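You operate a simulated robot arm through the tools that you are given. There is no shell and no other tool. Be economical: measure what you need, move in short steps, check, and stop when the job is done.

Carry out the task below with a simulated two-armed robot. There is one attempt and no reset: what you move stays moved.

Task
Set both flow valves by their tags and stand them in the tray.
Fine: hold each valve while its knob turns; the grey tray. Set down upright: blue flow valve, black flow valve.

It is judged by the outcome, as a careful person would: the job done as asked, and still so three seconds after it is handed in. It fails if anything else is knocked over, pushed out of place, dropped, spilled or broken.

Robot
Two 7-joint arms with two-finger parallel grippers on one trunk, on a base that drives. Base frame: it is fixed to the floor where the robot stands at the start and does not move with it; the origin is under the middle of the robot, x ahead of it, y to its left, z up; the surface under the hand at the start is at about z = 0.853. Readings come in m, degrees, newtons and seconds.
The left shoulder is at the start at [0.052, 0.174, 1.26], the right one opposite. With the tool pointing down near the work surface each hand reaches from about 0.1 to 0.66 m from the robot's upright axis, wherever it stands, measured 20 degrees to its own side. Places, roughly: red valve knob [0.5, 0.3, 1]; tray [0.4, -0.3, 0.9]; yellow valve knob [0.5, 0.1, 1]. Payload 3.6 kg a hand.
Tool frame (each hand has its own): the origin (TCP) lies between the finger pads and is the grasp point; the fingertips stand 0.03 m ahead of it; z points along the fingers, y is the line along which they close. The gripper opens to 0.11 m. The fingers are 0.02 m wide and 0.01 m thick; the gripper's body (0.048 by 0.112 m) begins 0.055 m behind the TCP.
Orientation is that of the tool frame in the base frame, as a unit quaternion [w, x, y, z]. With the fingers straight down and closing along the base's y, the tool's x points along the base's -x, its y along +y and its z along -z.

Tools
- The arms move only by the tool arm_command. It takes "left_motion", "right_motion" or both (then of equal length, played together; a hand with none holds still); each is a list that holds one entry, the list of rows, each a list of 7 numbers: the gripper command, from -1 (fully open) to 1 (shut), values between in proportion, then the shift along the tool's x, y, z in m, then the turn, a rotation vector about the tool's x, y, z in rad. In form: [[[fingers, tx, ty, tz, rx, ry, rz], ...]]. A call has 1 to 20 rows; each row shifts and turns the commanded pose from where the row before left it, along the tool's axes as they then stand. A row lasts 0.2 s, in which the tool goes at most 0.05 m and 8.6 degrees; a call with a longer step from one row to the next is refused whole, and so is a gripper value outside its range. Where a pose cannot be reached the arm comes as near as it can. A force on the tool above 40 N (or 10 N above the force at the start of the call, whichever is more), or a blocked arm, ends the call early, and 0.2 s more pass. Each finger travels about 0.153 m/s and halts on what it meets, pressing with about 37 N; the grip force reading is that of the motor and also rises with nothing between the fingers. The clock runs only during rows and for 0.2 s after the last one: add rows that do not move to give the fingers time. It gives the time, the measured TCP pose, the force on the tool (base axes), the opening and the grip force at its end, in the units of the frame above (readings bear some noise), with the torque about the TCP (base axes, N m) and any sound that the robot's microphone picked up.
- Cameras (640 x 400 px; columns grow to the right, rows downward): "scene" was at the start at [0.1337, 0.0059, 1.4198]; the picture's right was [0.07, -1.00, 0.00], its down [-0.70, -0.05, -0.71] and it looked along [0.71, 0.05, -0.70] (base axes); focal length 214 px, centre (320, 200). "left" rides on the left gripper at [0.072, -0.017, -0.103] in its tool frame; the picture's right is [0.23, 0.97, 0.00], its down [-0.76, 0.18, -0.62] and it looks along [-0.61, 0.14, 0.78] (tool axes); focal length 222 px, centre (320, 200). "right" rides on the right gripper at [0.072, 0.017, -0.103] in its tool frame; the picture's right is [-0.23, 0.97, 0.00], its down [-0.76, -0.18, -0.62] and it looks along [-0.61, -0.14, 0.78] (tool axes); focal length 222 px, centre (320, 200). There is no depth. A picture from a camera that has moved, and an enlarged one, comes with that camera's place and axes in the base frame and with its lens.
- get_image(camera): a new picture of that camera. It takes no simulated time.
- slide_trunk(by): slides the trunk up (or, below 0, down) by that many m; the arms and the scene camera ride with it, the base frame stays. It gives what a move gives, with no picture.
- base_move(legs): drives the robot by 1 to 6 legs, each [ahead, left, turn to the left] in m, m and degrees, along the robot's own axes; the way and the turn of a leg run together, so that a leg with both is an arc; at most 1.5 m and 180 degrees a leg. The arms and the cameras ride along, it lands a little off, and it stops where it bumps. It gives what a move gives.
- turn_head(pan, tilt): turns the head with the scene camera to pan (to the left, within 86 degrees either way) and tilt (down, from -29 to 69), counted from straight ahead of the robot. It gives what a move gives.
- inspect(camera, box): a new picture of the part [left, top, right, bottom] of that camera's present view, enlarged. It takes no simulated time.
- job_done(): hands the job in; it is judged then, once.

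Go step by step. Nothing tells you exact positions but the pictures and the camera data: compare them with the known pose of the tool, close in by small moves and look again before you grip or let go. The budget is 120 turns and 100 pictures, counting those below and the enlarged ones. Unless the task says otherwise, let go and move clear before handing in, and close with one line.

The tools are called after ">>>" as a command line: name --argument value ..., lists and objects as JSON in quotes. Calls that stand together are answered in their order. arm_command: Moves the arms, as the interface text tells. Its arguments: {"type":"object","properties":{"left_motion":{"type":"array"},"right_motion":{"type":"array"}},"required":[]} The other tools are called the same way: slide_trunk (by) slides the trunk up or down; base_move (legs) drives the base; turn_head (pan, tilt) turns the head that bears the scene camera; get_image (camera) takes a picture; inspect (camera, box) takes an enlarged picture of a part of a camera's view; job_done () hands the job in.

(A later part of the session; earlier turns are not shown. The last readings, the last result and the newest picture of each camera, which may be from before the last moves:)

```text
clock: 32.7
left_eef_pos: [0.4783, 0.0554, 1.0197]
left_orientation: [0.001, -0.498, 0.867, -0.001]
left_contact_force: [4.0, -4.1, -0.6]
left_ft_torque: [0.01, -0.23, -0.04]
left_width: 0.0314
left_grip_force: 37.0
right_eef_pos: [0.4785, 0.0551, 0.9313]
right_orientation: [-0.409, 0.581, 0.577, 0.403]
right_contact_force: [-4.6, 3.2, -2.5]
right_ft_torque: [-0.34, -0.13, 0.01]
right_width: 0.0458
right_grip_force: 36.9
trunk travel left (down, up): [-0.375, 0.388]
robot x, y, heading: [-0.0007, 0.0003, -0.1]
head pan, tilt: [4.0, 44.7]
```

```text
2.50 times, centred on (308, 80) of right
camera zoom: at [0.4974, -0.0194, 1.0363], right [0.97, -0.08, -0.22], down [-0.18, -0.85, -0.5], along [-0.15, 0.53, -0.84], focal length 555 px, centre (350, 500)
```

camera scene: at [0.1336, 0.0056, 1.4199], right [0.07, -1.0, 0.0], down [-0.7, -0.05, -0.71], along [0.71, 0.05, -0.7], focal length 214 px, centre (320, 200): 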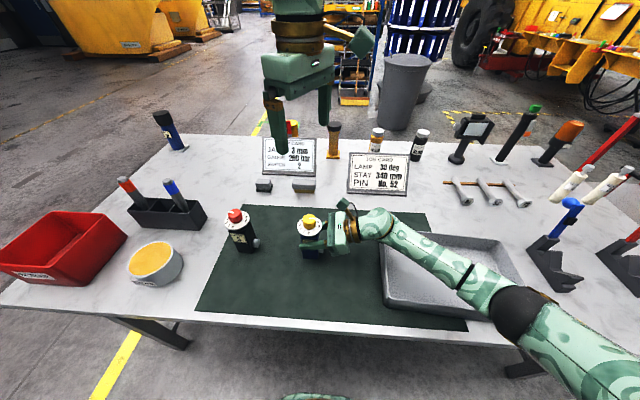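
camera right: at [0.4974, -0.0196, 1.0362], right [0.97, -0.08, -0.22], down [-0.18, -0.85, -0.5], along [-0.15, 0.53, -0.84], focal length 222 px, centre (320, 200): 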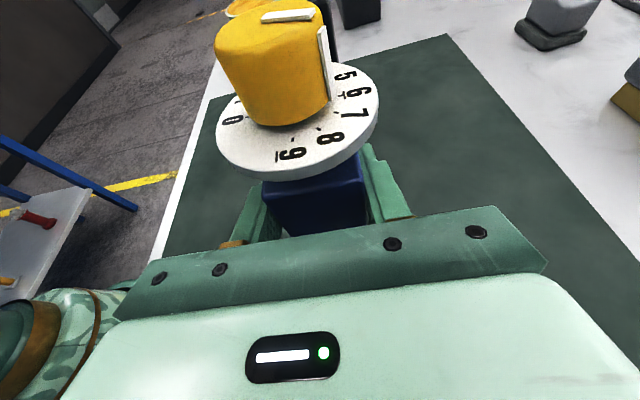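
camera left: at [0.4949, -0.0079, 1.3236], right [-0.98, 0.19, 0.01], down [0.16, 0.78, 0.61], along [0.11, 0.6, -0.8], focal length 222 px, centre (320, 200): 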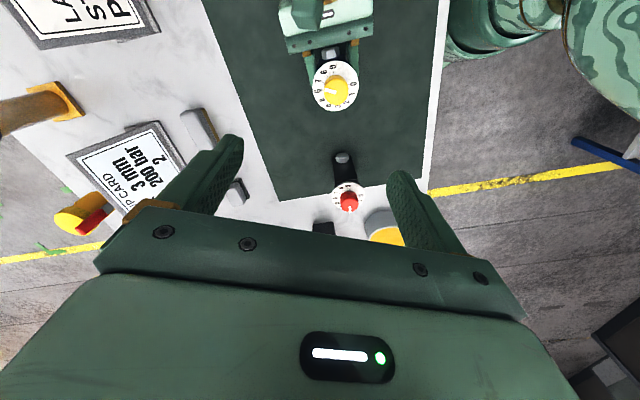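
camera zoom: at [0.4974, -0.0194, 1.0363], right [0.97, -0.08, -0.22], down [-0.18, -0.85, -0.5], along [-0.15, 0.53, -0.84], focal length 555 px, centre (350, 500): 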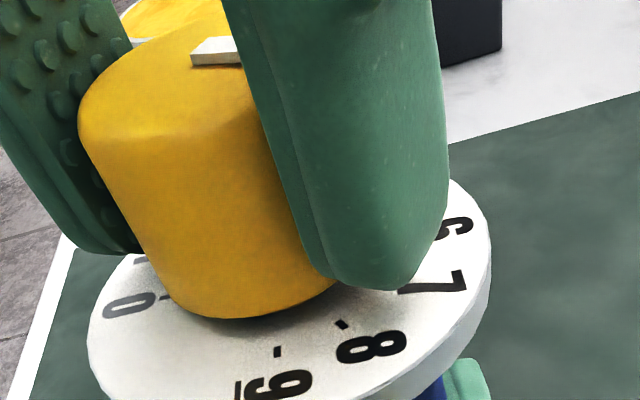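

Release and rise to read the dial again.

>>> arm_command --left_motion '[[[-0.1, 0, 0, 0, 0, 0, 0], [-0.1, 0, 0, 0, 0, 0, 0], [-0.1, 0, 0, -0.02, 0, 0, 0], [-0.1, 0, 0, -0.04, 0, 0, 0], [-0.1, 0, 0, -0.04, 0, 0, 0], [-0.1, 0, 0, -0.04, 0, 0, 0], [-0.1, 0, 0, -0.04, 0, 0, 0], [-0.1, 0, 0, 0, 0, 0, 0], [-0.1, 0, 0, 0, 0, 0, 0]]]'

>>> inspect --camera "left" --box '[270, 40, 382, 120]'

>>> inspect --camera "right" --box '[180, 0, 436, 160]'

```text
clock: 34.7
left_eef_pos: [0.4777, 0.055, 1.1996]
left_orientation: [0.0, -0.499, 0.866, -0.001]
left_contact_force: [-0.2, -0.2, 0.7]
left_ft_torque: [0.01, -0.01, 0.01]
left_width: 0.0605
left_grip_force: 0.1
right_eef_pos: [0.4795, 0.0549, 0.9307]
right_orientation: [-0.409, 0.581, 0.577, 0.402]
right_contact_force: [-0.9, -0.4, -5.5]
right_ft_torque: [0.01, -0.01, 0.0]
right_width: 0.046
right_grip_force: 37.6
trunk travel left (down, up): [-0.375, 0.388]
robot x, y, heading: [0.0035, -0.0021, 0.1]
head pan, tilt: [4.0, 44.7]
```

```text
5.00 times, centred on (326, 80) of left
camera zoom: at [0.4568, -0.0151, 1.3038], right [-0.96, 0.29, 0.0], down [0.23, 0.75, 0.62], along [0.18, 0.59, -0.78], focal length 1111 px, centre (290, 800)
```

zoom: 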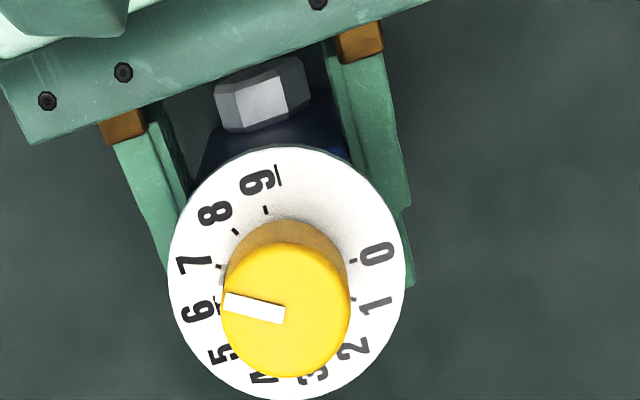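

```text
2.50 times, centred on (308, 80) of right
camera zoom: at [0.4973, -0.0195, 1.0362], right [0.97, -0.08, -0.22], down [-0.18, -0.85, -0.5], along [-0.15, 0.53, -0.84], focal length 555 px, centre (350, 500)
```

zoom: 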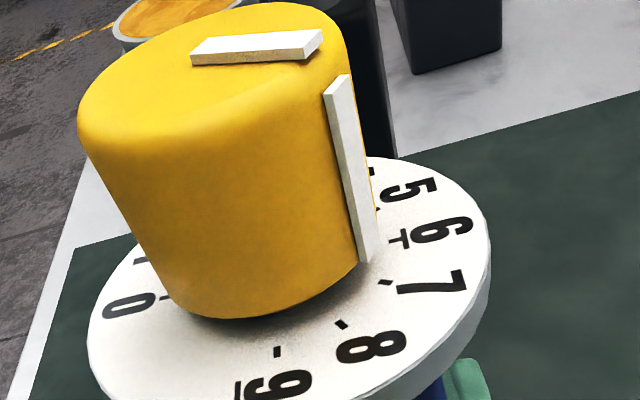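

It moved only about 3° (a finger sat on the raised pointer strip). Still about 4–5° short of 7, so I'll regrip with the fingers off the strip and turn a bit more.

>>> arm_command --left_motion '[[[-0.1, 0, 0, 0, 0, 0, -0.109], [-0.1, 0, 0, 0, 0, 0, -0.109], [-0.1, 0, 0, 0, 0, 0, -0.109], [-0.1, 0, 0, 0, 0, 0, -0.109], [-0.1, 0, 0, 0.04, 0, 0, 0], [-0.1, 0, 0, 0.04, 0, 0, 0], [-0.1, 0, 0, 0.04, 0, 0, 0], [-0.1, 0, 0, 0.03, 0, 0, 0], [-0.1, 0, 0, 0.03, 0, 0, 0], [-0.1, 0, 0, 0, 0, 0, 0], [0.2, 0, 0, 0, 0, 0, 0], [0.4, 0, 0, 0, 0, 0, 0], [1, 0, 0, 0, 0, 0, 0], [1, 0, 0, 0, 0, 0, 0], [1, 0, 0, 0, 0, 0, 0.045], [1, 0, 0, 0, 0, 0, 0.045], [1, 0, 0, 0, 0, 0, 0], [1, 0, 0, 0, 0, 0, 0]]]'

>>> inspect --camera "right" --box '[180, 0, 436, 160]'

```text
clock: 38.5
left_eef_pos: [0.4797, 0.0556, 1.0202]
left_orientation: [0.0, -0.641, 0.768, -0.002]
left_contact_force: [-0.9, -1.0, 0.0]
left_ft_torque: [-0.35, 0.13, -0.02]
left_width: 0.0311
left_grip_force: 37.9
right_eef_pos: [0.4793, 0.0539, 0.9312]
right_orientation: [-0.409, 0.581, 0.577, 0.403]
right_contact_force: [0.3, 0.1, -5.3]
right_ft_torque: [0.29, -0.08, 0.01]
right_width: 0.0459
right_grip_force: 37.0
trunk travel left (down, up): [-0.375, 0.388]
robot x, y, heading: [-0.0008, -0.0017, -0.2]
head pan, tilt: [4.0, 44.7]
```

```text
2.50 times, centred on (308, 80) of right
camera zoom: at [0.4975, -0.0195, 1.0362], right [0.97, -0.08, -0.22], down [-0.18, -0.85, -0.5], along [-0.15, 0.53, -0.84], focal length 555 px, centre (350, 500)
```

zoom: 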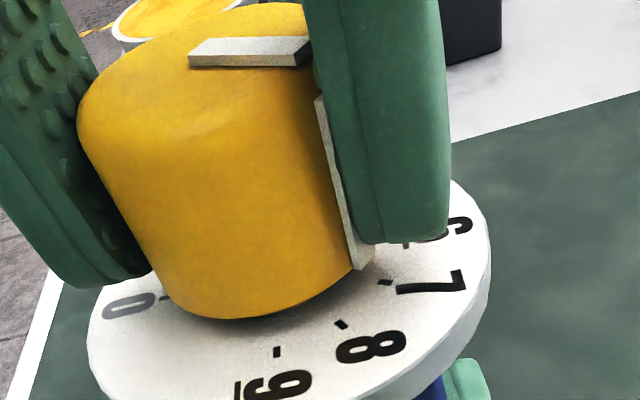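

The strip moved roughly 5°. Release, rise, and check.

>>> arm_command --left_motion '[[[-0.1, 0, 0, 0, 0, 0, 0], [-0.1, 0, 0, 0, 0, 0, 0], [-0.1, 0, 0, -0.02, 0, 0, 0], [-0.1, 0, 0, -0.04, 0, 0, 0], [-0.1, 0, 0, -0.04, 0, 0, 0], [-0.1, 0, 0, -0.04, 0, 0, 0], [-0.1, 0, 0, -0.04, 0, 0, 0], [-0.1, 0, 0, 0, 0, 0, 0], [-0.1, 0, 0, 0, 0, 0, 0]]]'

>>> inspect --camera "left" --box '[270, 40, 382, 120]'

>>> inspect --camera "right" --box '[180, 0, 436, 160]'

```text
clock: 40.5
left_eef_pos: [0.4783, 0.056, 1.2006]
left_orientation: [0.0, -0.64, 0.768, -0.001]
left_contact_force: [0.4, 0.3, 0.2]
left_ft_torque: [-0.05, -0.01, 0.01]
left_width: 0.0608
left_grip_force: 0.0
right_eef_pos: [0.4786, 0.0544, 0.9333]
right_orientation: [-0.409, 0.582, 0.576, 0.403]
right_contact_force: [-0.5, 0.4, -6.1]
right_ft_torque: [-0.02, 0.01, 0.0]
right_width: 0.0457
right_grip_force: 36.7
trunk travel left (down, up): [-0.375, 0.388]
robot x, y, heading: [0.0043, -0.0005, -0.0]
head pan, tilt: [4.0, 44.7]
```

```text
5.00 times, centred on (326, 80) of left
camera zoom: at [0.4832, -0.0179, 1.3038], right [-1.0, -0.05, 0.0], down [-0.04, 0.78, 0.62], along [-0.03, 0.62, -0.78], focal length 1111 px, centre (290, 800)
```

zoom: 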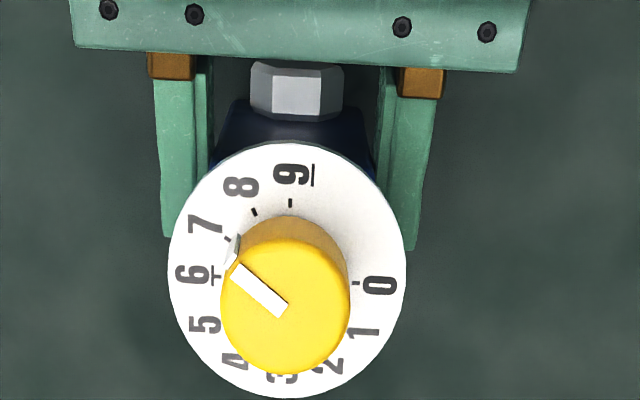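

```text
2.50 times, centred on (308, 80) of right
camera zoom: at [0.4973, -0.0196, 1.0363], right [0.97, -0.08, -0.22], down [-0.18, -0.85, -0.5], along [-0.15, 0.53, -0.84], focal length 555 px, centre (350, 500)
```

zoom: 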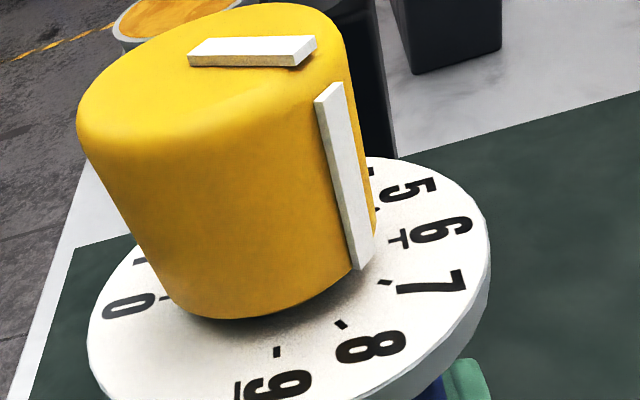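

>>> inspect --camera "left" --box '[302, 66, 346, 118]'

>>> inspect --camera "right" --box '[290, 60, 380, 140]'

```text
7.69 times, centred on (324, 92) of left
camera zoom: at [0.4832, -0.0179, 1.3038], right [-1.0, -0.05, 0.0], down [-0.04, 0.78, 0.62], along [-0.03, 0.62, -0.78], focal length 1709 px, centre (289, 1031)
```

zoom: 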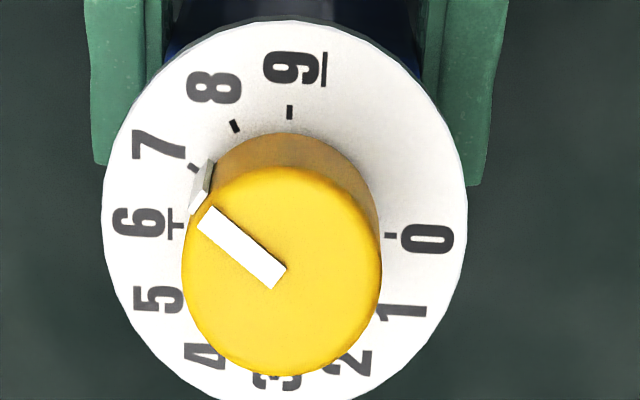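

```text
5.00 times, centred on (335, 100) of right
camera zoom: at [0.4973, -0.0196, 1.0363], right [0.97, -0.08, -0.22], down [-0.18, -0.85, -0.5], along [-0.15, 0.53, -0.84], focal length 1111 px, centre (245, 700)
```

zoom: 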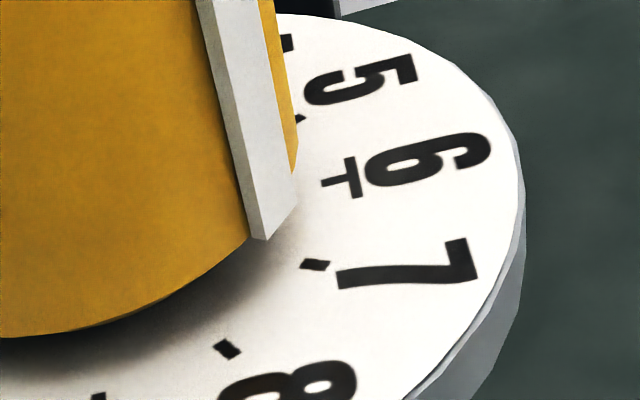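

Now it overshot the other way: the pointer is at about –38°, because the pads pushed on the raised strip. I'll regrip with the fingers perpendicular to the strip and turn back about 8°.

>>> arm_command --left_motion '[[[-0.1, 0, 0, 0, 0, 0, 0.1466], [-0.1, 0, 0, 0, 0, 0, 0.1466], [-0.1, 0, 0, 0, 0, 0, 0.1466], [-0.1, 0, 0, 0, 0, 0, 0.1466], [-0.1, 0, 0, 0, 0, 0, 0.1466], [-0.1, 0, 0, 0, 0, 0, 0.1466], [-0.1, 0, 0, 0, 0, 0, 0.1466], [-0.1, 0, 0, 0, 0, 0, 0.1466], [-0.1, 0, 0, 0, 0, 0, 0.1466], [-0.1, 0, 0, 0, 0, 0, 0.1466], [-0.1, 0, 0, 0, 0, 0, 0.1466], [-0.1, 0, 0, 0, 0, 0, 0.1466], [-0.1, 0, 0, 0, 0, 0, 0.1466], [-0.1, 0, 0, 0, 0, 0, 0.1466], [-0.1, 0, 0, 0, 0, 0, 0], [-0.1, 0, 0, 0, 0, 0, 0]]]'

>>> get_image --camera "left"

```text
clock: 43.9
left_eef_pos: [0.4784, 0.0568, 1.1975]
left_orientation: [0.001, 0.325, 0.946, 0.0]
left_contact_force: [0.1, -0.2, 0.4]
left_ft_torque: [-0.01, 0.02, 0.0]
left_width: 0.0605
left_grip_force: 0.2
right_eef_pos: [0.4801, 0.0545, 0.9312]
right_orientation: [-0.409, 0.581, 0.578, 0.402]
right_contact_force: [-0.6, 1.3, -5.5]
right_ft_torque: [-0.04, 0.01, 0.06]
right_width: 0.0458
right_grip_force: 36.9
trunk travel left (down, up): [-0.375, 0.388]
robot x, y, heading: [0.0028, -0.0002, 0.1]
head pan, tilt: [4.0, 44.7]
```

```text
57 pictures are left
camera left: at [0.412, 0.0878, 1.3025], right [0.42, 0.91, 0.0], down [0.71, -0.33, 0.62], along [0.57, -0.26, -0.78], focal length 222 px, centre (320, 200)
```

left: 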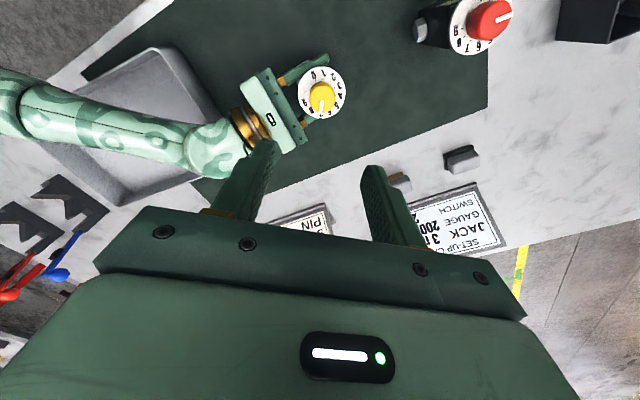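

>>> inspect --camera "left" --box '[290, 60, 354, 124]'

```text
6.25 times, centred on (322, 92) of left
camera zoom: at [0.412, 0.0878, 1.3025], right [0.42, 0.91, 0.0], down [0.71, -0.33, 0.62], along [0.57, -0.26, -0.78], focal length 1388 px, centre (308, 875)
```

zoom: 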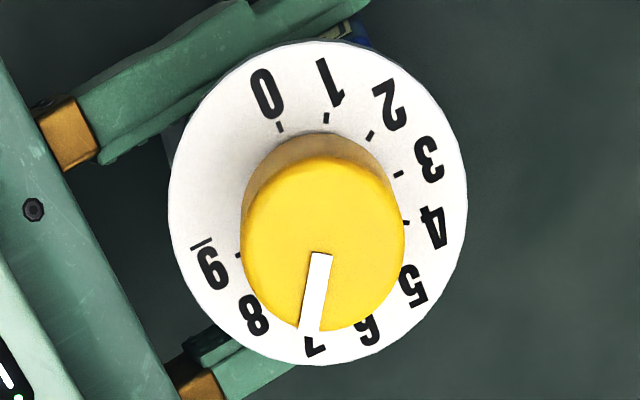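

From this view the pointer is about –35 to –38°; I'll turn it back 6.5° with a clean grip.

>>> arm_command --left_motion '[[[-0.1, 0, 0, 0.04, 0, 0, 0], [-0.1, 0, 0, 0.04, 0, 0, 0], [-0.1, 0, 0, 0.04, 0, 0, 0], [-0.1, 0, 0, 0.03, 0, 0, 0], [-0.1, 0, 0, 0.028, 0, 0, 0], [-0.1, 0, 0, 0, 0, 0, 0], [0.2, 0, 0, 0, 0, 0, 0], [0.4, 0, 0, 0, 0, 0, 0], [1, 0, 0, 0, 0, 0, 0], [1, 0, 0, 0, 0, 0, 0], [1, 0, 0, 0, 0, 0, -0.0565], [1, 0, 0, 0, 0, 0, -0.0565], [1, 0, 0, 0, 0, 0, 0], [1, 0, 0, 0, 0, 0, 0]]]'

>>> inspect --camera "right" --box '[180, 0, 436, 160]'

```text
clock: 46.9
left_eef_pos: [0.4801, 0.0573, 1.0215]
left_orientation: [0.002, 0.271, 0.963, 0.001]
left_contact_force: [15.8, 23.8, -2.8]
left_ft_torque: [0.99, -0.33, -0.01]
left_width: 0.0314
left_grip_force: 36.5
right_eef_pos: [0.4799, 0.0543, 0.9319]
right_orientation: [-0.41, 0.581, 0.577, 0.402]
right_contact_force: [-15.6, -23.0, 2.2]
right_ft_torque: [1.09, -1.1, 0.03]
right_width: 0.0458
right_grip_force: 37.3
trunk travel left (down, up): [-0.375, 0.388]
robot x, y, heading: [-0.0001, -0.0007, -0.0]
head pan, tilt: [4.0, 44.7]
```

```text
2.50 times, centred on (308, 80) of right
camera zoom: at [0.4976, -0.0199, 1.0362], right [0.97, -0.08, -0.22], down [-0.18, -0.85, -0.5], along [-0.15, 0.53, -0.84], focal length 555 px, centre (350, 500)
```

zoom: 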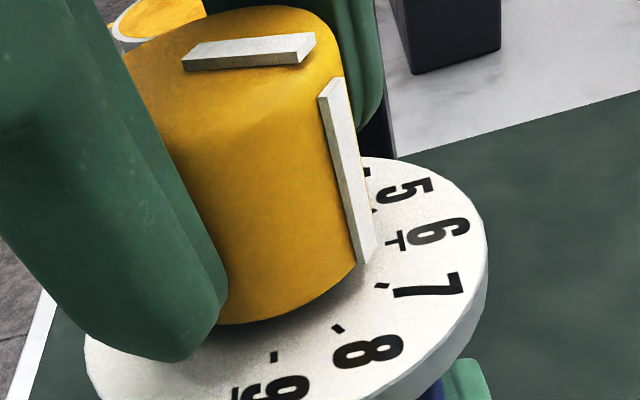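

>>> arm_command --left_motion '[[[0.3, 0, 0, 0, 0, 0, 0], [-0.1, 0, 0, 0, 0, 0, 0], [-0.1, 0, 0, 0, 0, 0, 0], [-0.1, 0, 0, -0.02, 0, 0, 0], [-0.1, 0, 0, -0.04, 0, 0, 0], [-0.1, 0, 0, -0.04, 0, 0, 0], [-0.1, 0, 0, -0.04, 0, 0, 0], [-0.1, 0, 0, -0.04, 0, 0, 0], [-0.1, 0, 0, 0, 0, 0, 0], [-0.1, 0, 0, 0, 0, 0, 0]]]'

>>> inspect --camera "left" --box '[290, 60, 354, 124]'

>>> inspect --camera "right" --box '[180, 0, 436, 160]'

```text
clock: 49.1
left_eef_pos: [0.4795, 0.056, 1.2026]
left_orientation: [0.002, 0.27, 0.963, -0.001]
left_contact_force: [-0.5, 0.1, 0.6]
left_ft_torque: [0.01, -0.03, -0.03]
left_width: 0.0605
left_grip_force: 0.1
right_eef_pos: [0.4802, 0.0531, 0.9328]
right_orientation: [-0.409, 0.581, 0.578, 0.401]
right_contact_force: [0.2, 0.7, -4.4]
right_ft_torque: [-0.01, -0.01, -0.01]
right_width: 0.0458
right_grip_force: 37.0
trunk travel left (down, up): [-0.375, 0.388]
robot x, y, heading: [-0.0028, -0.001, -0.2]
head pan, tilt: [4.0, 44.7]
```

```text
6.25 times, centred on (322, 92) of left
camera zoom: at [0.4094, 0.0796, 1.3059], right [0.31, 0.95, 0.0], down [0.74, -0.24, 0.62], along [0.59, -0.2, -0.78], focal length 1388 px, centre (308, 875)
```

zoom: 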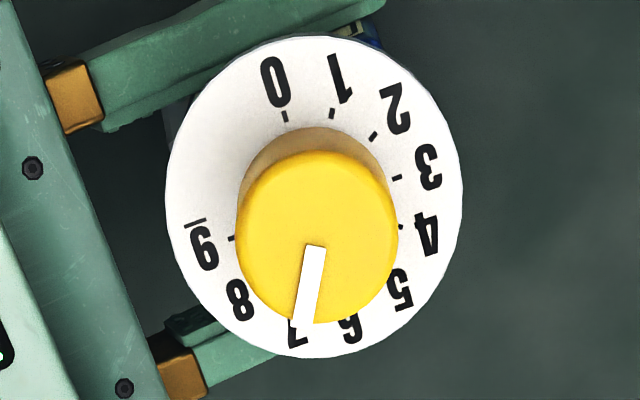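

```text
2.50 times, centred on (308, 80) of right
camera zoom: at [0.4973, -0.0197, 1.0363], right [0.97, -0.08, -0.22], down [-0.18, -0.85, -0.5], along [-0.15, 0.53, -0.84], focal length 555 px, centre (350, 500)
```

zoom: 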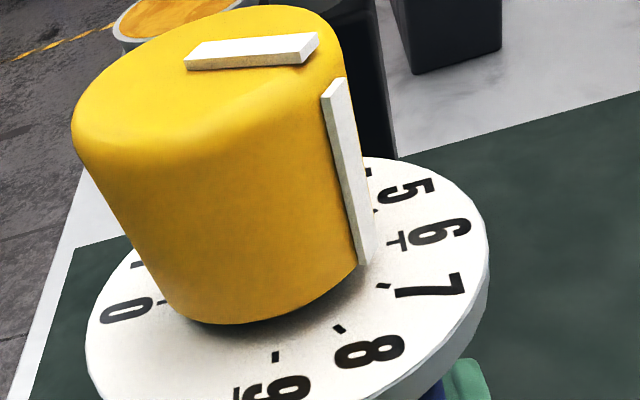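

The pointer now reads –29.5° against 7 at –30°: set. Next I move the left hand aside and lift the blue valve.

>>> arm_command --left_motion '[[[-0.1, 0.0208, 0.0342, -0.01, 0, 0, 0], [-0.1, 0.0208, 0.0342, -0.01, 0, 0, 0], [-0.1, 0.0208, 0.0342, -0.01, 0, 0, 0], [-0.1, 0.0208, 0.0342, -0.01, 0, 0, 0], [-0.1, 0.0208, 0.0342, -0.01, 0, 0, 0], [-0.1, 0, 0, 0, 0, 0, 0], [-0.1, 0, 0, 0, 0, 0, 0], [-0.1, 0, 0, 0, 0, 0, 0]]]' --right_motion '[[[1, 0, 0, 0, 0, 0, 0], [1, 0, 0, 0, 0, 0, 0], [1, 0.0188, 0, -0.0068, 0, 0, 0], [1, 0.0282, 0, -0.0103, 0, 0, 0], [1, 0.0282, 0, -0.0103, 0, 0, 0], [1, 0.0282, 0, -0.0103, 0, 0, 0], [1, 0, 0, 0, 0, 0, 0], [1, 0, 0, 0, 0, 0, 0]]]'

>>> get_image --camera "scene"

>>> get_image --camera "right"

```text
clock: 50.9
left_eef_pos: [0.48, 0.2577, 1.251]
left_orientation: [0.0, 0.27, 0.963, -0.001]
left_contact_force: [0.1, 0.1, 0.4]
left_ft_torque: [-0.03, -0.02, 0.04]
left_width: 0.0606
left_grip_force: 0.0
right_eef_pos: [0.48, 0.0543, 1.0414]
right_orientation: [-0.409, 0.581, 0.577, 0.402]
right_contact_force: [-0.1, -0.5, -4.9]
right_ft_torque: [0.0, -0.03, 0.0]
right_width: 0.046
right_grip_force: 36.9
trunk travel left (down, up): [-0.375, 0.388]
robot x, y, heading: [-0.001, 0.001, -0.2]
head pan, tilt: [4.0, 44.7]
```

```text
52 pictures are left
camera scene: at [0.1342, 0.0058, 1.4198], right [0.07, -1.0, 0.0], down [-0.7, -0.05, -0.71], along [0.71, 0.05, -0.7], focal length 214 px, centre (320, 200)
```

scene: 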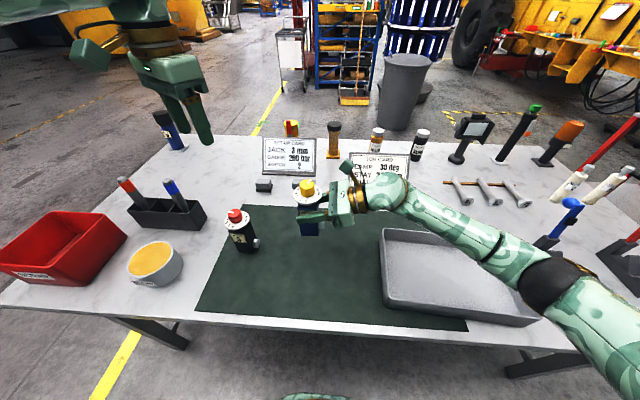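

```text
51 pictures are left
camera right: at [0.499, -0.0197, 1.147], right [0.97, -0.08, -0.22], down [-0.18, -0.85, -0.5], along [-0.15, 0.53, -0.84], focal length 222 px, centre (320, 200)
```

right: 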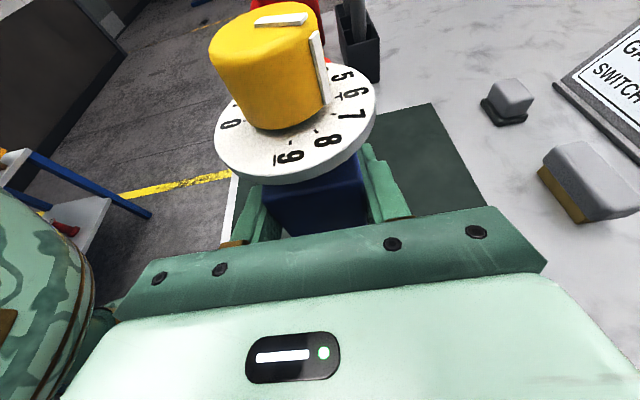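

The lift is stable. Carrying the blue valve over the tray's left part.

>>> arm_command --right_motion '[[[1, -0.0123, -0.005, -0.0338, 0, 0, 0], [1, -0.0123, -0.005, -0.0338, 0, 0, 0], [1, -0.0123, -0.005, -0.0338, 0, 0, 0], [1, -0.0123, -0.005, -0.0338, 0, 0, 0], [1, -0.0123, -0.005, -0.0338, 0, 0, 0], [1, -0.0123, -0.005, -0.0338, 0, 0, 0], [1, -0.0123, -0.005, -0.0338, 0, 0, 0], [1, -0.0123, -0.005, -0.0338, 0, 0, 0], [1, 0, 0, 0, 0, 0, 0], [1, 0, 0, 0, 0, 0, 0]]]'

>>> get_image --camera "scene"

```text
clock: 53.1
left_eef_pos: [0.4794, 0.257, 1.2507]
left_orientation: [0.001, 0.271, 0.963, -0.001]
left_contact_force: [1.0, 0.2, -0.4]
left_ft_torque: [0.01, 0.01, -0.04]
left_width: 0.0604
left_grip_force: 0.0
right_eef_pos: [0.4409, -0.2337, 1.0422]
right_orientation: [-0.41, 0.581, 0.577, 0.402]
right_contact_force: [-0.4, 0.8, -5.2]
right_ft_torque: [0.02, 0.01, 0.01]
right_width: 0.046
right_grip_force: 37.1
trunk travel left (down, up): [-0.375, 0.388]
robot x, y, heading: [0.0007, -0.0026, 0.0]
head pan, tilt: [4.0, 44.7]
```

```text
50 pictures are left
camera scene: at [0.134, 0.0051, 1.4198], right [0.07, -1.0, 0.0], down [-0.7, -0.05, -0.71], along [0.71, 0.05, -0.7], focal length 214 px, centre (320, 200)
```

scene: 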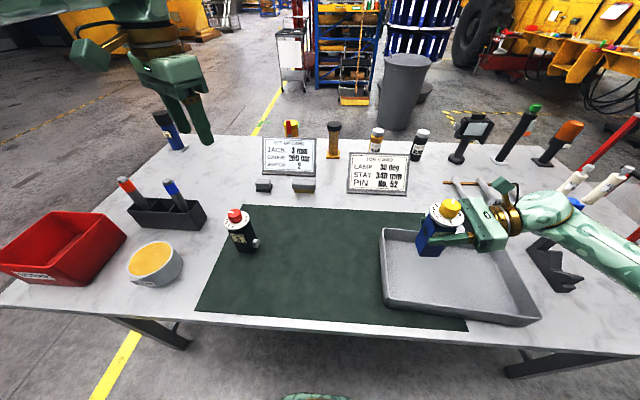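

Over the tray interior. Lowering gently until contact.

>>> arm_command --right_motion '[[[1, -0.0235, 0, 0.0086, 0, 0, 0], [1, -0.0235, 0, 0.0086, 0, 0, 0], [1, -0.0235, 0, 0.0086, 0, 0, 0], [1, -0.0094, 0, 0.0034, 0, 0, 0], [1, -0.0047, 0, 0.0017, 0, 0, 0], [1, 0, 0, 0, 0, 0, 0]]]'

>>> inspect --camera "scene" --box '[370, 190, 550, 330]'

```text
clock: 54.5
left_eef_pos: [0.4794, 0.2566, 1.2523]
left_orientation: [0.001, 0.27, 0.963, 0.0]
left_contact_force: [1.1, 0.1, 0.1]
left_ft_torque: [0.02, 0.02, -0.01]
left_width: 0.0608
left_grip_force: 0.0
right_eef_pos: [0.4387, -0.2342, 0.9519]
right_orientation: [-0.41, 0.581, 0.577, 0.403]
right_contact_force: [0.1, 0.4, -5.3]
right_ft_torque: [-0.02, 0.04, -0.03]
right_width: 0.0459
right_grip_force: 36.9
trunk travel left (down, up): [-0.375, 0.388]
robot x, y, heading: [-0.0015, 0.0055, -0.2]
head pan, tilt: [4.0, 44.7]
```

```text
2.86 times, centred on (460, 260) of scene
camera zoom: at [0.134, 0.0055, 1.4198], right [0.07, -1.0, 0.0], down [-0.7, -0.05, -0.71], along [0.71, 0.05, -0.7], focal length 613 px, centre (-80, 29)
```

zoom: 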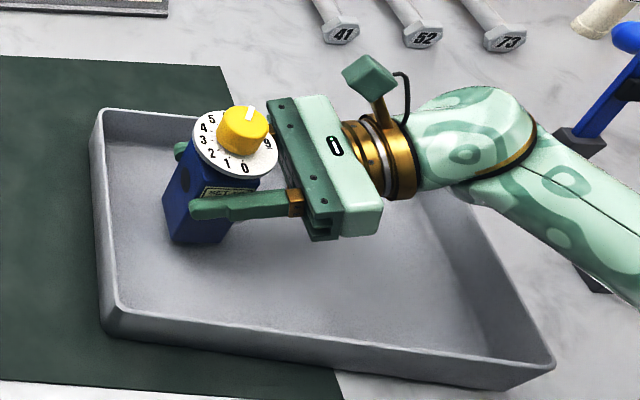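

Continuing down in 3 mm steps toward the tray floor.

>>> arm_command --right_motion '[[[1, -0.0028, 0, 0.001, 0, 0, 0], [1, -0.0028, 0, 0.001, 0, 0, 0], [1, -0.0028, 0, 0.001, 0, 0, 0], [1, -0.0028, 0, 0.001, 0, 0, 0], [1, 0, 0, 0, 0, 0, 0]]]'

```text
clock: 55.7
left_eef_pos: [0.4797, 0.2555, 1.2515]
left_orientation: [0.001, 0.271, 0.963, 0.001]
left_contact_force: [-0.2, -0.3, 0.5]
left_ft_torque: [0.02, 0.04, 0.0]
left_width: 0.0608
left_grip_force: 0.1
right_eef_pos: [0.4402, -0.2335, 0.9412]
right_orientation: [-0.409, 0.582, 0.576, 0.403]
right_contact_force: [-1.4, -0.5, -5.5]
right_ft_torque: [0.0, 0.02, 0.01]
right_width: 0.0457
right_grip_force: 37.0
trunk travel left (down, up): [-0.375, 0.388]
robot x, y, heading: [0.0001, -0.0001, -0.1]
head pan, tilt: [4.0, 44.7]
```

>>> arm_command --right_motion '[[[1, -0.0019, 0, 0.0007, 0, 0, 0], [1, -0.0019, 0, 0.0007, 0, 0, 0], [1, -0.0019, 0, 0.0007, 0, 0, 0], [1, 0, 0, 0, 0, 0, 0]]]'

```text
clock: 56.7
left_eef_pos: [0.4785, 0.2561, 1.2524]
left_orientation: [0.001, 0.27, 0.963, -0.001]
left_contact_force: [-0.2, 0.1, 0.0]
left_ft_torque: [0.01, -0.04, 0.02]
left_width: 0.0606
left_grip_force: 0.0
right_eef_pos: [0.4397, -0.2343, 0.9352]
right_orientation: [-0.409, 0.581, 0.577, 0.404]
right_contact_force: [-0.1, -1.1, 5.5]
right_ft_torque: [0.14, -0.21, 0.01]
right_width: 0.046
right_grip_force: 37.6
trunk travel left (down, up): [-0.375, 0.388]
robot x, y, heading: [-0.0009, 0.0006, 0.2]
head pan, tilt: [4.0, 44.7]
```

Contact made: the tray floor now carries the valve. Opening the fingers gradually.

>>> arm_command --right_motion '[[[0.1, 0, 0, 0, 0, 0, 0], [0.0, 0, 0, 0, 0, 0, 0], [-0.2, 0, 0, 0, 0, 0, 0], [-0.5, 0, 0, 0, 0, 0, 0], [-0.5, 0, 0, 0, 0, 0, 0]]]'

>>> inspect --camera "scene" --box '[370, 190, 550, 330]'

>>> get_image --camera "right"

```text
clock: 57.9
left_eef_pos: [0.4792, 0.2577, 1.2509]
left_orientation: [0.001, 0.27, 0.963, 0.0]
left_contact_force: [0.0, 0.3, 0.2]
left_ft_torque: [-0.02, 0.0, 0.0]
left_width: 0.0605
left_grip_force: 0.1
right_eef_pos: [0.4393, -0.234, 0.9345]
right_orientation: [-0.41, 0.581, 0.577, 0.403]
right_contact_force: [-0.2, 0.3, -0.1]
right_ft_torque: [-0.01, -0.01, 0.02]
right_width: 0.0826
right_grip_force: 0.1
trunk travel left (down, up): [-0.375, 0.388]
robot x, y, heading: [0.0008, -0.0005, -0.2]
head pan, tilt: [4.0, 44.7]
```

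```text
2.86 times, centred on (460, 260) of scene
camera zoom: at [0.1337, 0.0057, 1.4198], right [0.07, -1.0, 0.0], down [-0.7, -0.05, -0.71], along [0.71, 0.05, -0.7], focal length 613 px, centre (-80, 29)
```

zoom: 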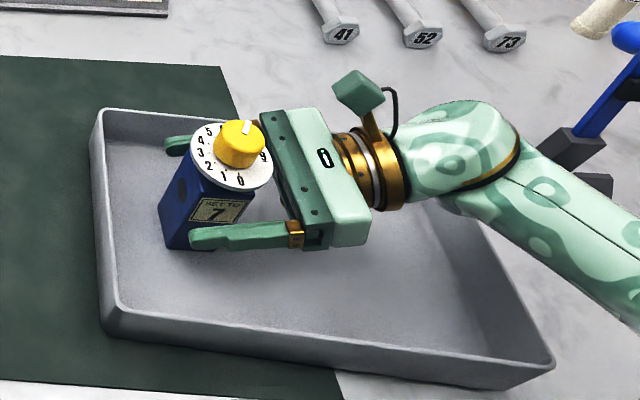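

```text
47 pictures are left
camera right: at [0.4578, -0.3079, 1.0396], right [0.97, -0.08, -0.22], down [-0.18, -0.85, -0.5], along [-0.15, 0.53, -0.84], focal length 222 px, centre (320, 200)
```

right: 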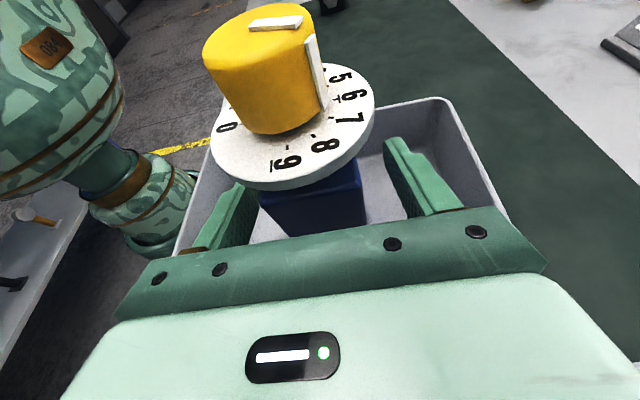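

The blue valve stands upright in the tray. Backing the right hand off and raising it.

>>> arm_command --right_motion '[[[-0.5, -0.0068, 0, -0.0188, 0, 0, 0], [-0.5, -0.0068, 0, -0.0188, 0, 0, 0], [-0.5, -0.0068, 0, -0.0188, 0, 0, 0], [-0.5, -0.0068, 0, -0.0188, 0, 0, 0], [-0.5, 0.0376, 0, -0.0137, 0, 0, 0], [-0.5, 0.0376, 0, -0.0137, 0, 0, 0], [-0.5, 0.0376, 0, -0.0137, 0, 0, 0], [-0.5, 0.0376, 0, -0.0137, 0, 0, 0], [-0.5, 0.0376, 0, -0.0137, 0, 0, 0], [-0.5, 0, 0, 0, 0, 0, 0], [-0.5, 0, 0, 0, 0, 0, 0]]]'

>>> get_image --camera "scene"

```text
clock: 60.3
left_eef_pos: [0.4805, 0.2582, 1.25]
left_orientation: [0.0, 0.271, 0.963, 0.0]
left_contact_force: [0.5, 0.4, -0.2]
left_ft_torque: [-0.01, 0.0, -0.02]
left_width: 0.0605
left_grip_force: 0.1
right_eef_pos: [0.442, -0.3138, 1.1348]
right_orientation: [-0.409, 0.581, 0.577, 0.402]
right_contact_force: [-0.4, 0.3, 0.5]
right_ft_torque: [0.02, -0.02, 0.0]
right_width: 0.0823
right_grip_force: 0.1
trunk travel left (down, up): [-0.375, 0.388]
robot x, y, heading: [-0.0012, 0.0007, -0.1]
head pan, tilt: [4.0, 44.7]
```

```text
46 pictures are left
camera scene: at [0.1336, 0.0058, 1.4198], right [0.07, -1.0, 0.0], down [-0.7, -0.05, -0.71], along [0.71, 0.05, -0.7], focal length 214 px, centre (320, 200)
```

scene: 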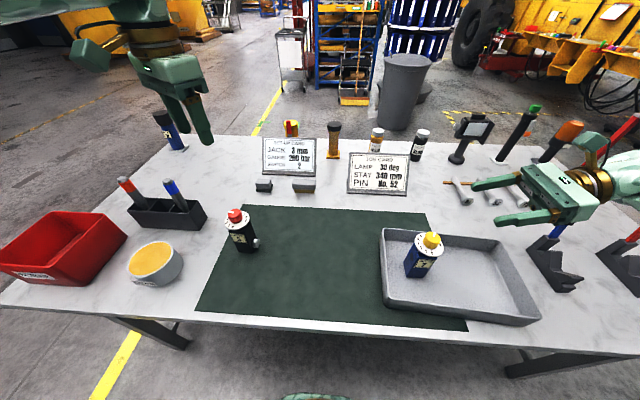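

Blue is done. The black valve is about 0.2 m further left, so I drive the base 0.2 m left to repeat the same geometry.

>>> base_move --legs '[[0, 0.196, 0]]'

>>> get_image --camera "scene"

```text
clock: 61.9
left_eef_pos: [0.4799, 0.454, 1.2518]
left_orientation: [0.002, 0.272, 0.962, -0.001]
left_contact_force: [-1.3, 0.5, -0.1]
left_ft_torque: [0.0, -0.03, 0.02]
left_width: 0.0604
left_grip_force: 0.1
right_eef_pos: [0.443, -0.1187, 1.136]
right_orientation: [-0.408, 0.582, 0.577, 0.402]
right_contact_force: [0.6, 0.8, 1.1]
right_ft_torque: [-0.03, -0.01, -0.01]
right_width: 0.0825
right_grip_force: 0.2
trunk travel left (down, up): [-0.375, 0.388]
robot x, y, heading: [-0.0003, 0.196, -0.0]
head pan, tilt: [4.0, 44.7]
```

```text
45 pictures are left
camera scene: at [0.1338, 0.2026, 1.4198], right [0.07, -1.0, 0.0], down [-0.7, -0.05, -0.71], along [0.71, 0.05, -0.7], focal length 214 px, centre (320, 200)
```

scene: 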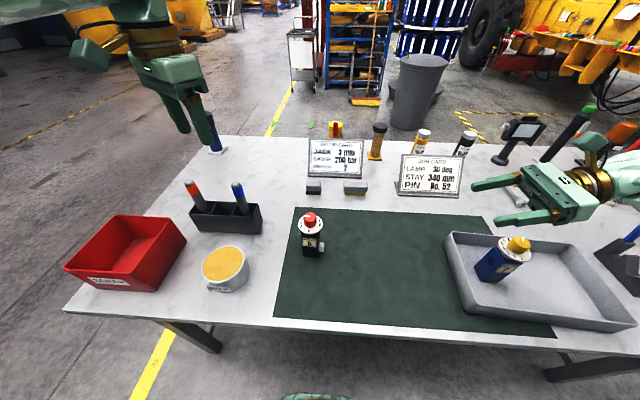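

Bringing the right hand to the pre-grasp spot beside the black valve.

>>> arm_command --right_motion '[[[-1, -0.0063, 0.0057, 0.0412, 0, 0, 0], [-1, -0.0063, 0.0057, 0.0412, 0, 0, 0], [-1, -0.0063, 0.0057, 0.0412, 0, 0, 0], [-1, -0.0063, 0.0057, 0.0412, 0, 0, 0], [-1, -0.0063, 0.0057, 0.0412, 0, 0, 0], [-1, -0.0063, 0.0057, 0.0412, 0, 0, 0], [-1, -0.0063, 0.0057, 0.0412, 0, 0, 0], [-1, 0, 0, 0, 0, 0, 0], [-1, 0, 0, 0, 0, 0, 0]]]'

>>> get_image --camera "right"

>>> inspect --camera "scene" --box '[260, 190, 420, 290]'

```text
clock: 63.9
left_eef_pos: [0.48, 0.453, 1.2511]
left_orientation: [0.001, 0.272, 0.962, -0.001]
left_contact_force: [0.4, 0.2, 0.8]
left_ft_torque: [-0.06, 0.01, -0.03]
left_width: 0.0606
left_grip_force: 0.1
right_eef_pos: [0.4807, 0.1386, 0.9945]
right_orientation: [-0.409, 0.581, 0.577, 0.403]
right_contact_force: [0.5, -0.1, -0.1]
right_ft_torque: [-0.01, 0.03, 0.01]
right_width: 0.1103
right_grip_force: 0.0
trunk travel left (down, up): [-0.375, 0.388]
robot x, y, heading: [-0.0034, 0.1973, -0.2]
head pan, tilt: [4.0, 44.7]
```

```text
44 pictures are left
camera right: at [0.4992, 0.0648, 1.0985], right [0.97, -0.08, -0.22], down [-0.18, -0.85, -0.5], along [-0.15, 0.53, -0.84], focal length 222 px, centre (320, 200)
```

right: 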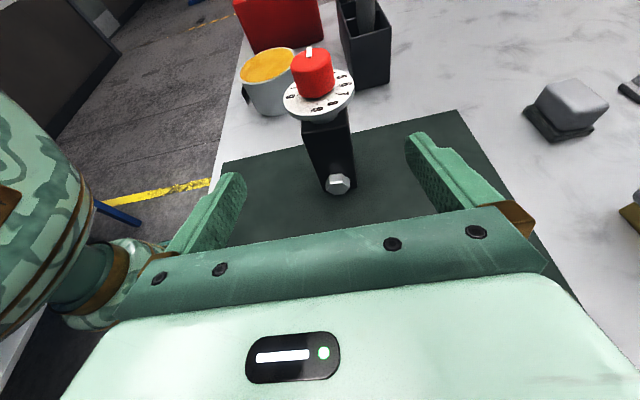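

```text
4.00 times, centred on (340, 240) of scene
camera zoom: at [0.1341, 0.202, 1.4198], right [0.07, -1.0, 0.0], down [-0.7, -0.05, -0.71], along [0.71, 0.05, -0.7], focal length 858 px, centre (240, 40)
```

zoom: 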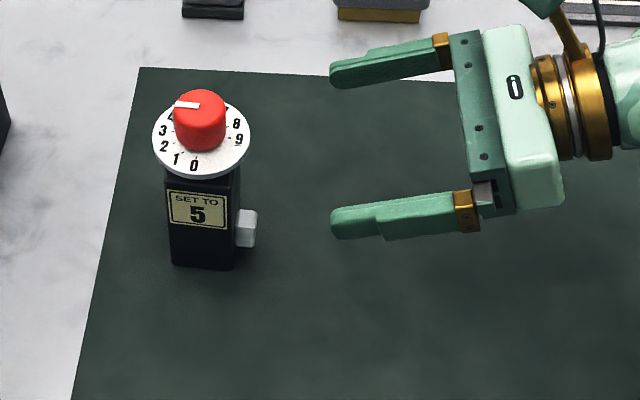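

The black valve sits at about [0.485, 0.254]. Lowering, sliding in, and closing.

>>> arm_command --right_motion '[[[-1, -0.0293, 0.0022, 0.0107, 0, 0, 0], [-1, -0.0293, 0.0022, 0.0107, 0, 0, 0], [-1, 0.0077, 0, 0.0211, 0, 0, 0], [-1, 0.0077, 0, 0.0211, 0, 0, 0], [-1, 0.0077, 0, 0.0211, 0, 0, 0], [-1, 0.0077, 0, 0.0211, 0, 0, 0], [-1, 0.0077, 0, 0.0211, 0, 0, 0], [-1, 0, 0, 0, 0, 0, 0], [-1, 0, 0, 0, 0, 0, 0]]]'

>>> get_image --camera "right"

```text
clock: 65.8
left_eef_pos: [0.4801, 0.4534, 1.2511]
left_orientation: [0.001, 0.272, 0.962, -0.001]
left_contact_force: [0.3, 0.3, 0.1]
left_ft_torque: [0.03, -0.02, 0.0]
left_width: 0.0604
left_grip_force: 0.2
right_eef_pos: [0.4837, 0.2504, 0.9319]
right_orientation: [-0.409, 0.582, 0.577, 0.403]
right_contact_force: [-0.2, -0.2, -0.1]
right_ft_torque: [0.04, 0.0, 0.01]
right_width: 0.1099
right_grip_force: 0.0
trunk travel left (down, up): [-0.375, 0.388]
robot x, y, heading: [0.001, 0.1925, -0.3]
head pan, tilt: [4.0, 44.7]
```

```text
42 pictures are left
camera right: at [0.5026, 0.1763, 1.037], right [0.97, -0.08, -0.22], down [-0.18, -0.85, -0.5], along [-0.15, 0.53, -0.84], focal length 222 px, centre (320, 200)
```

right: 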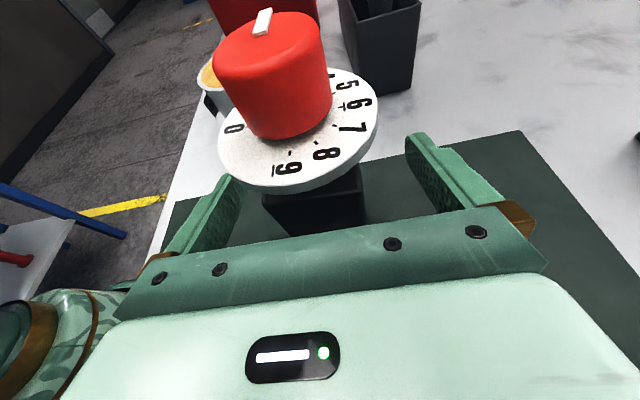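

>>> arm_command --right_motion '[[[-0.4, 0, 0, 0, 0, 0, 0], [0, 0, 0, 0, 0, 0, 0], [0.2, 0, 0, 0, 0, 0, 0], [1, 0, 0, 0, 0, 0, 0], [1, 0, 0, 0, 0, 0, 0], [1, 0, 0, 0, 0, 0, 0]]]' --left_motion '[[[-0.1, -0.0208, -0.0342, 0, 0, 0, 0], [-0.1, -0.0208, -0.0342, 0.01, 0, 0, 0], [-0.1, -0.0208, -0.0342, 0.01, 0, 0, 0], [-0.1, -0.0208, -0.0342, 0.015, 0, 0, 0], [-0.1, -0.0193, -0.0317, 0.015, 0, 0, 0], [-0.1, 0, 0, 0, 0, 0, 0]]]'

>>> get_image --camera "left"

>>> get_image --camera "right"

```text
clock: 67.2
left_eef_pos: [0.4788, 0.2545, 1.2006]
left_orientation: [0.0, 0.272, 0.962, -0.001]
left_contact_force: [-0.8, -0.8, -0.1]
left_ft_torque: [0.0, 0.01, 0.01]
left_width: 0.0604
left_grip_force: 0.0
right_eef_pos: [0.4851, 0.2494, 0.9331]
right_orientation: [-0.407, 0.582, 0.576, 0.403]
right_contact_force: [3.9, -0.7, 2.8]
right_ft_torque: [0.19, -0.47, -0.12]
right_width: 0.0459
right_grip_force: 36.9
trunk travel left (down, up): [-0.375, 0.388]
robot x, y, heading: [0.003, 0.1978, -0.2]
head pan, tilt: [4.0, 44.7]
```

```text
41 pictures are left
camera left: at [0.41, 0.2783, 1.3046], right [0.32, 0.95, 0.0], down [0.74, -0.25, 0.62], along [0.59, -0.2, -0.78], focal length 222 px, centre (320, 200)
```

left: 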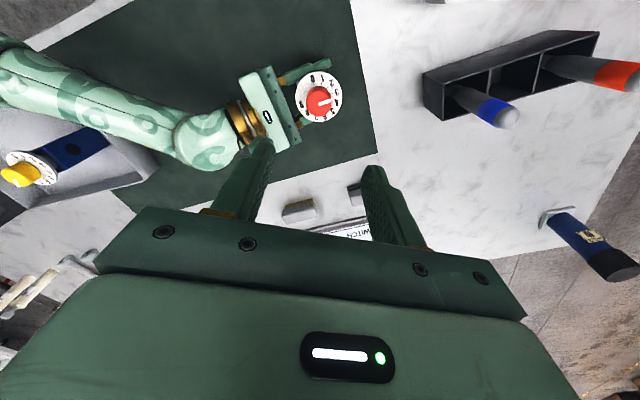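

```text
40 pictures are left
camera right: at [0.5028, 0.1757, 1.0373], right [0.97, -0.08, -0.22], down [-0.18, -0.85, -0.5], along [-0.15, 0.53, -0.84], focal length 222 px, centre (320, 200)
```

right: 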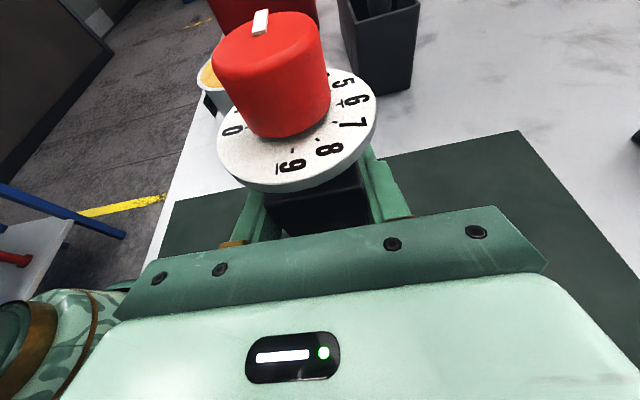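

Held, and the left hand is overhead. Zooming in on the dial to measure the pointer.

>>> inspect --camera "left" --box '[288, 64, 352, 128]'

```text
6.25 times, centred on (320, 96) of left
camera zoom: at [0.41, 0.2783, 1.3046], right [0.32, 0.95, 0.0], down [0.74, -0.25, 0.62], along [0.59, -0.2, -0.78], focal length 1388 px, centre (320, 850)
```

zoom: 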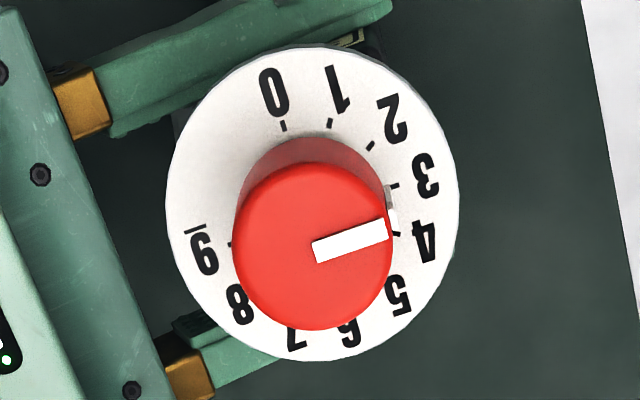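

The red knob points at 3 (≈89°); 5 is 60° clockwise, at 30°. I'll test in the air that the left wrist can cover yaw –50° to –110°, which keeps the fingers off the strip and clear of the right camera.

>>> arm_command --left_motion '[[[-0.1, 0, 0, 0, 0, 0, 0.1368], [-0.1, 0, 0, 0, 0, 0, 0.1368], [-0.1, 0, 0, 0, 0, 0, 0.1368], [-0.1, 0, 0, 0, 0, 0, 0.1368], [-0.1, 0, 0, 0, 0, 0, 0.1368], [-0.1, 0, 0, 0, 0, 0, 0.1368], [-0.1, 0, 0, 0, 0, 0, 0.1368], [-0.1, 0, 0, 0, 0, 0, 0.1368], [-0.1, 0, 0, 0, 0, 0, 0.1368], [-0.1, 0, 0, 0, 0, 0, 0.1368], [-0.1, 0, 0, 0, 0, 0, 0], [-0.1, 0, 0, 0, 0, 0, 0]]]'

>>> get_image --camera "left"

```text
clock: 69.8
left_eef_pos: [0.4791, 0.2542, 1.201]
left_orientation: [0.0, 0.819, 0.573, 0.001]
left_contact_force: [-0.4, 0.9, 1.1]
left_ft_torque: [-0.02, -0.01, -0.01]
left_width: 0.0604
left_grip_force: 0.1
right_eef_pos: [0.484, 0.25, 0.933]
right_orientation: [-0.409, 0.581, 0.577, 0.403]
right_contact_force: [6.0, -0.5, 7.4]
right_ft_torque: [0.19, -0.71, -0.13]
right_width: 0.046
right_grip_force: 37.2
trunk travel left (down, up): [-0.375, 0.388]
robot x, y, heading: [0.0021, 0.1923, -0.2]
head pan, tilt: [4.0, 44.7]
```

```text
38 pictures are left
camera left: at [0.4891, 0.3288, 1.3049], right [0.99, -0.12, 0.0], down [-0.09, -0.78, 0.62], along [-0.07, -0.62, -0.78], focal length 222 px, centre (320, 200)
```

left: 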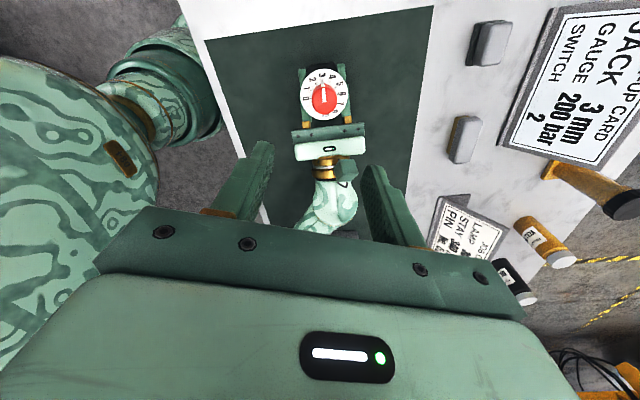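

Yaw –110° is reachable. One zoom from here as a second reading of the pointer.

>>> inspect --camera "left" --box '[292, 60, 356, 124]'

```text
6.25 times, centred on (324, 92) of left
camera zoom: at [0.4891, 0.3288, 1.3049], right [0.99, -0.12, 0.0], down [-0.09, -0.78, 0.62], along [-0.07, -0.62, -0.78], focal length 1388 px, centre (295, 875)
```

zoom: 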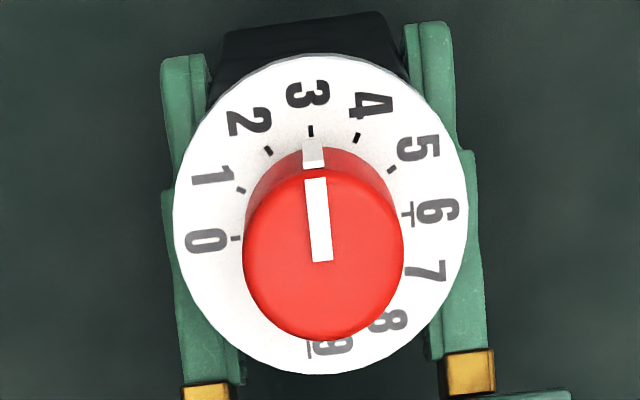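

The pointer is exactly on 3, so I need exactly 60° clockwise. Going back to yaw –50°, centring, descending and gripping the knob.

>>> arm_command --left_motion '[[[-0.1, 0, 0, 0, 0, 0, -0.1309], [-0.1, 0, 0, 0, 0, 0, -0.1309], [-0.1, 0, 0, 0, 0, 0, -0.1309], [-0.1, 0, 0, 0, 0, 0, -0.1309], [-0.1, 0, 0, 0, 0, 0, -0.1309], [-0.1, 0, 0, 0, 0, 0, -0.1309], [-0.1, 0, 0, 0, 0, 0, -0.1309], [-0.1, 0, 0, 0, 0, 0, -0.1309], [-0.1, -0.0057, 0.0042, 0.02, 0, 0, 0], [-0.1, 0, 0, 0.04, 0, 0, 0], [-0.1, 0, 0, 0.04, 0, 0, 0], [-0.1, 0, 0, 0.04, 0, 0, 0], [-0.1, 0, 0, 0.02, 0, 0, 0], [-0.1, 0, 0, 0.02, 0, 0, 0], [-0.1, 0, 0, 0, 0, 0, 0], [0.2, 0, 0, 0, 0, 0, 0], [0.4, 0, 0, 0, 0, 0, 0], [1, 0, 0, 0, 0, 0, 0], [1, 0, 0, 0, 0, 0, 0], [1, 0, 0, 0, 0, 0, 0]]]'

>>> inspect --camera "right" --box '[180, 0, 436, 160]'

```text
clock: 74.0
left_eef_pos: [0.4851, 0.2514, 1.0224]
left_orientation: [-0.001, 0.423, 0.906, -0.003]
left_contact_force: [-18.3, -17.1, -0.4]
left_ft_torque: [-0.45, 0.96, -0.01]
left_width: 0.0308
left_grip_force: 36.9
right_eef_pos: [0.4855, 0.2496, 0.9315]
right_orientation: [-0.408, 0.582, 0.576, 0.404]
right_contact_force: [18.0, 15.2, 2.2]
right_ft_torque: [-1.04, 0.63, 0.0]
right_width: 0.0461
right_grip_force: 37.1
trunk travel left (down, up): [-0.375, 0.388]
robot x, y, heading: [0.0019, 0.1972, -0.2]
head pan, tilt: [4.0, 44.7]
```

```text
2.50 times, centred on (308, 80) of right
camera zoom: at [0.5025, 0.1758, 1.0373], right [0.97, -0.08, -0.22], down [-0.18, -0.85, -0.5], along [-0.15, 0.53, -0.84], focal length 555 px, centre (350, 500)
```

zoom: 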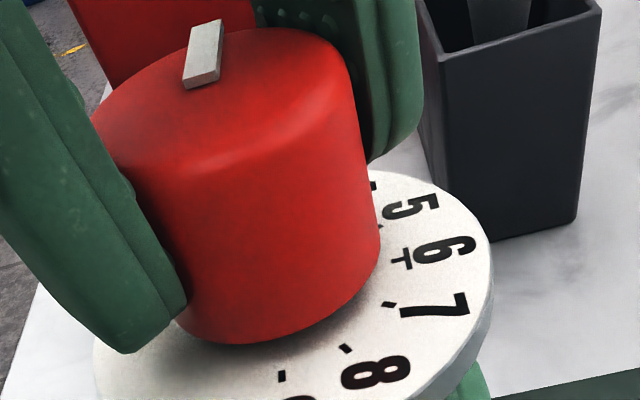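

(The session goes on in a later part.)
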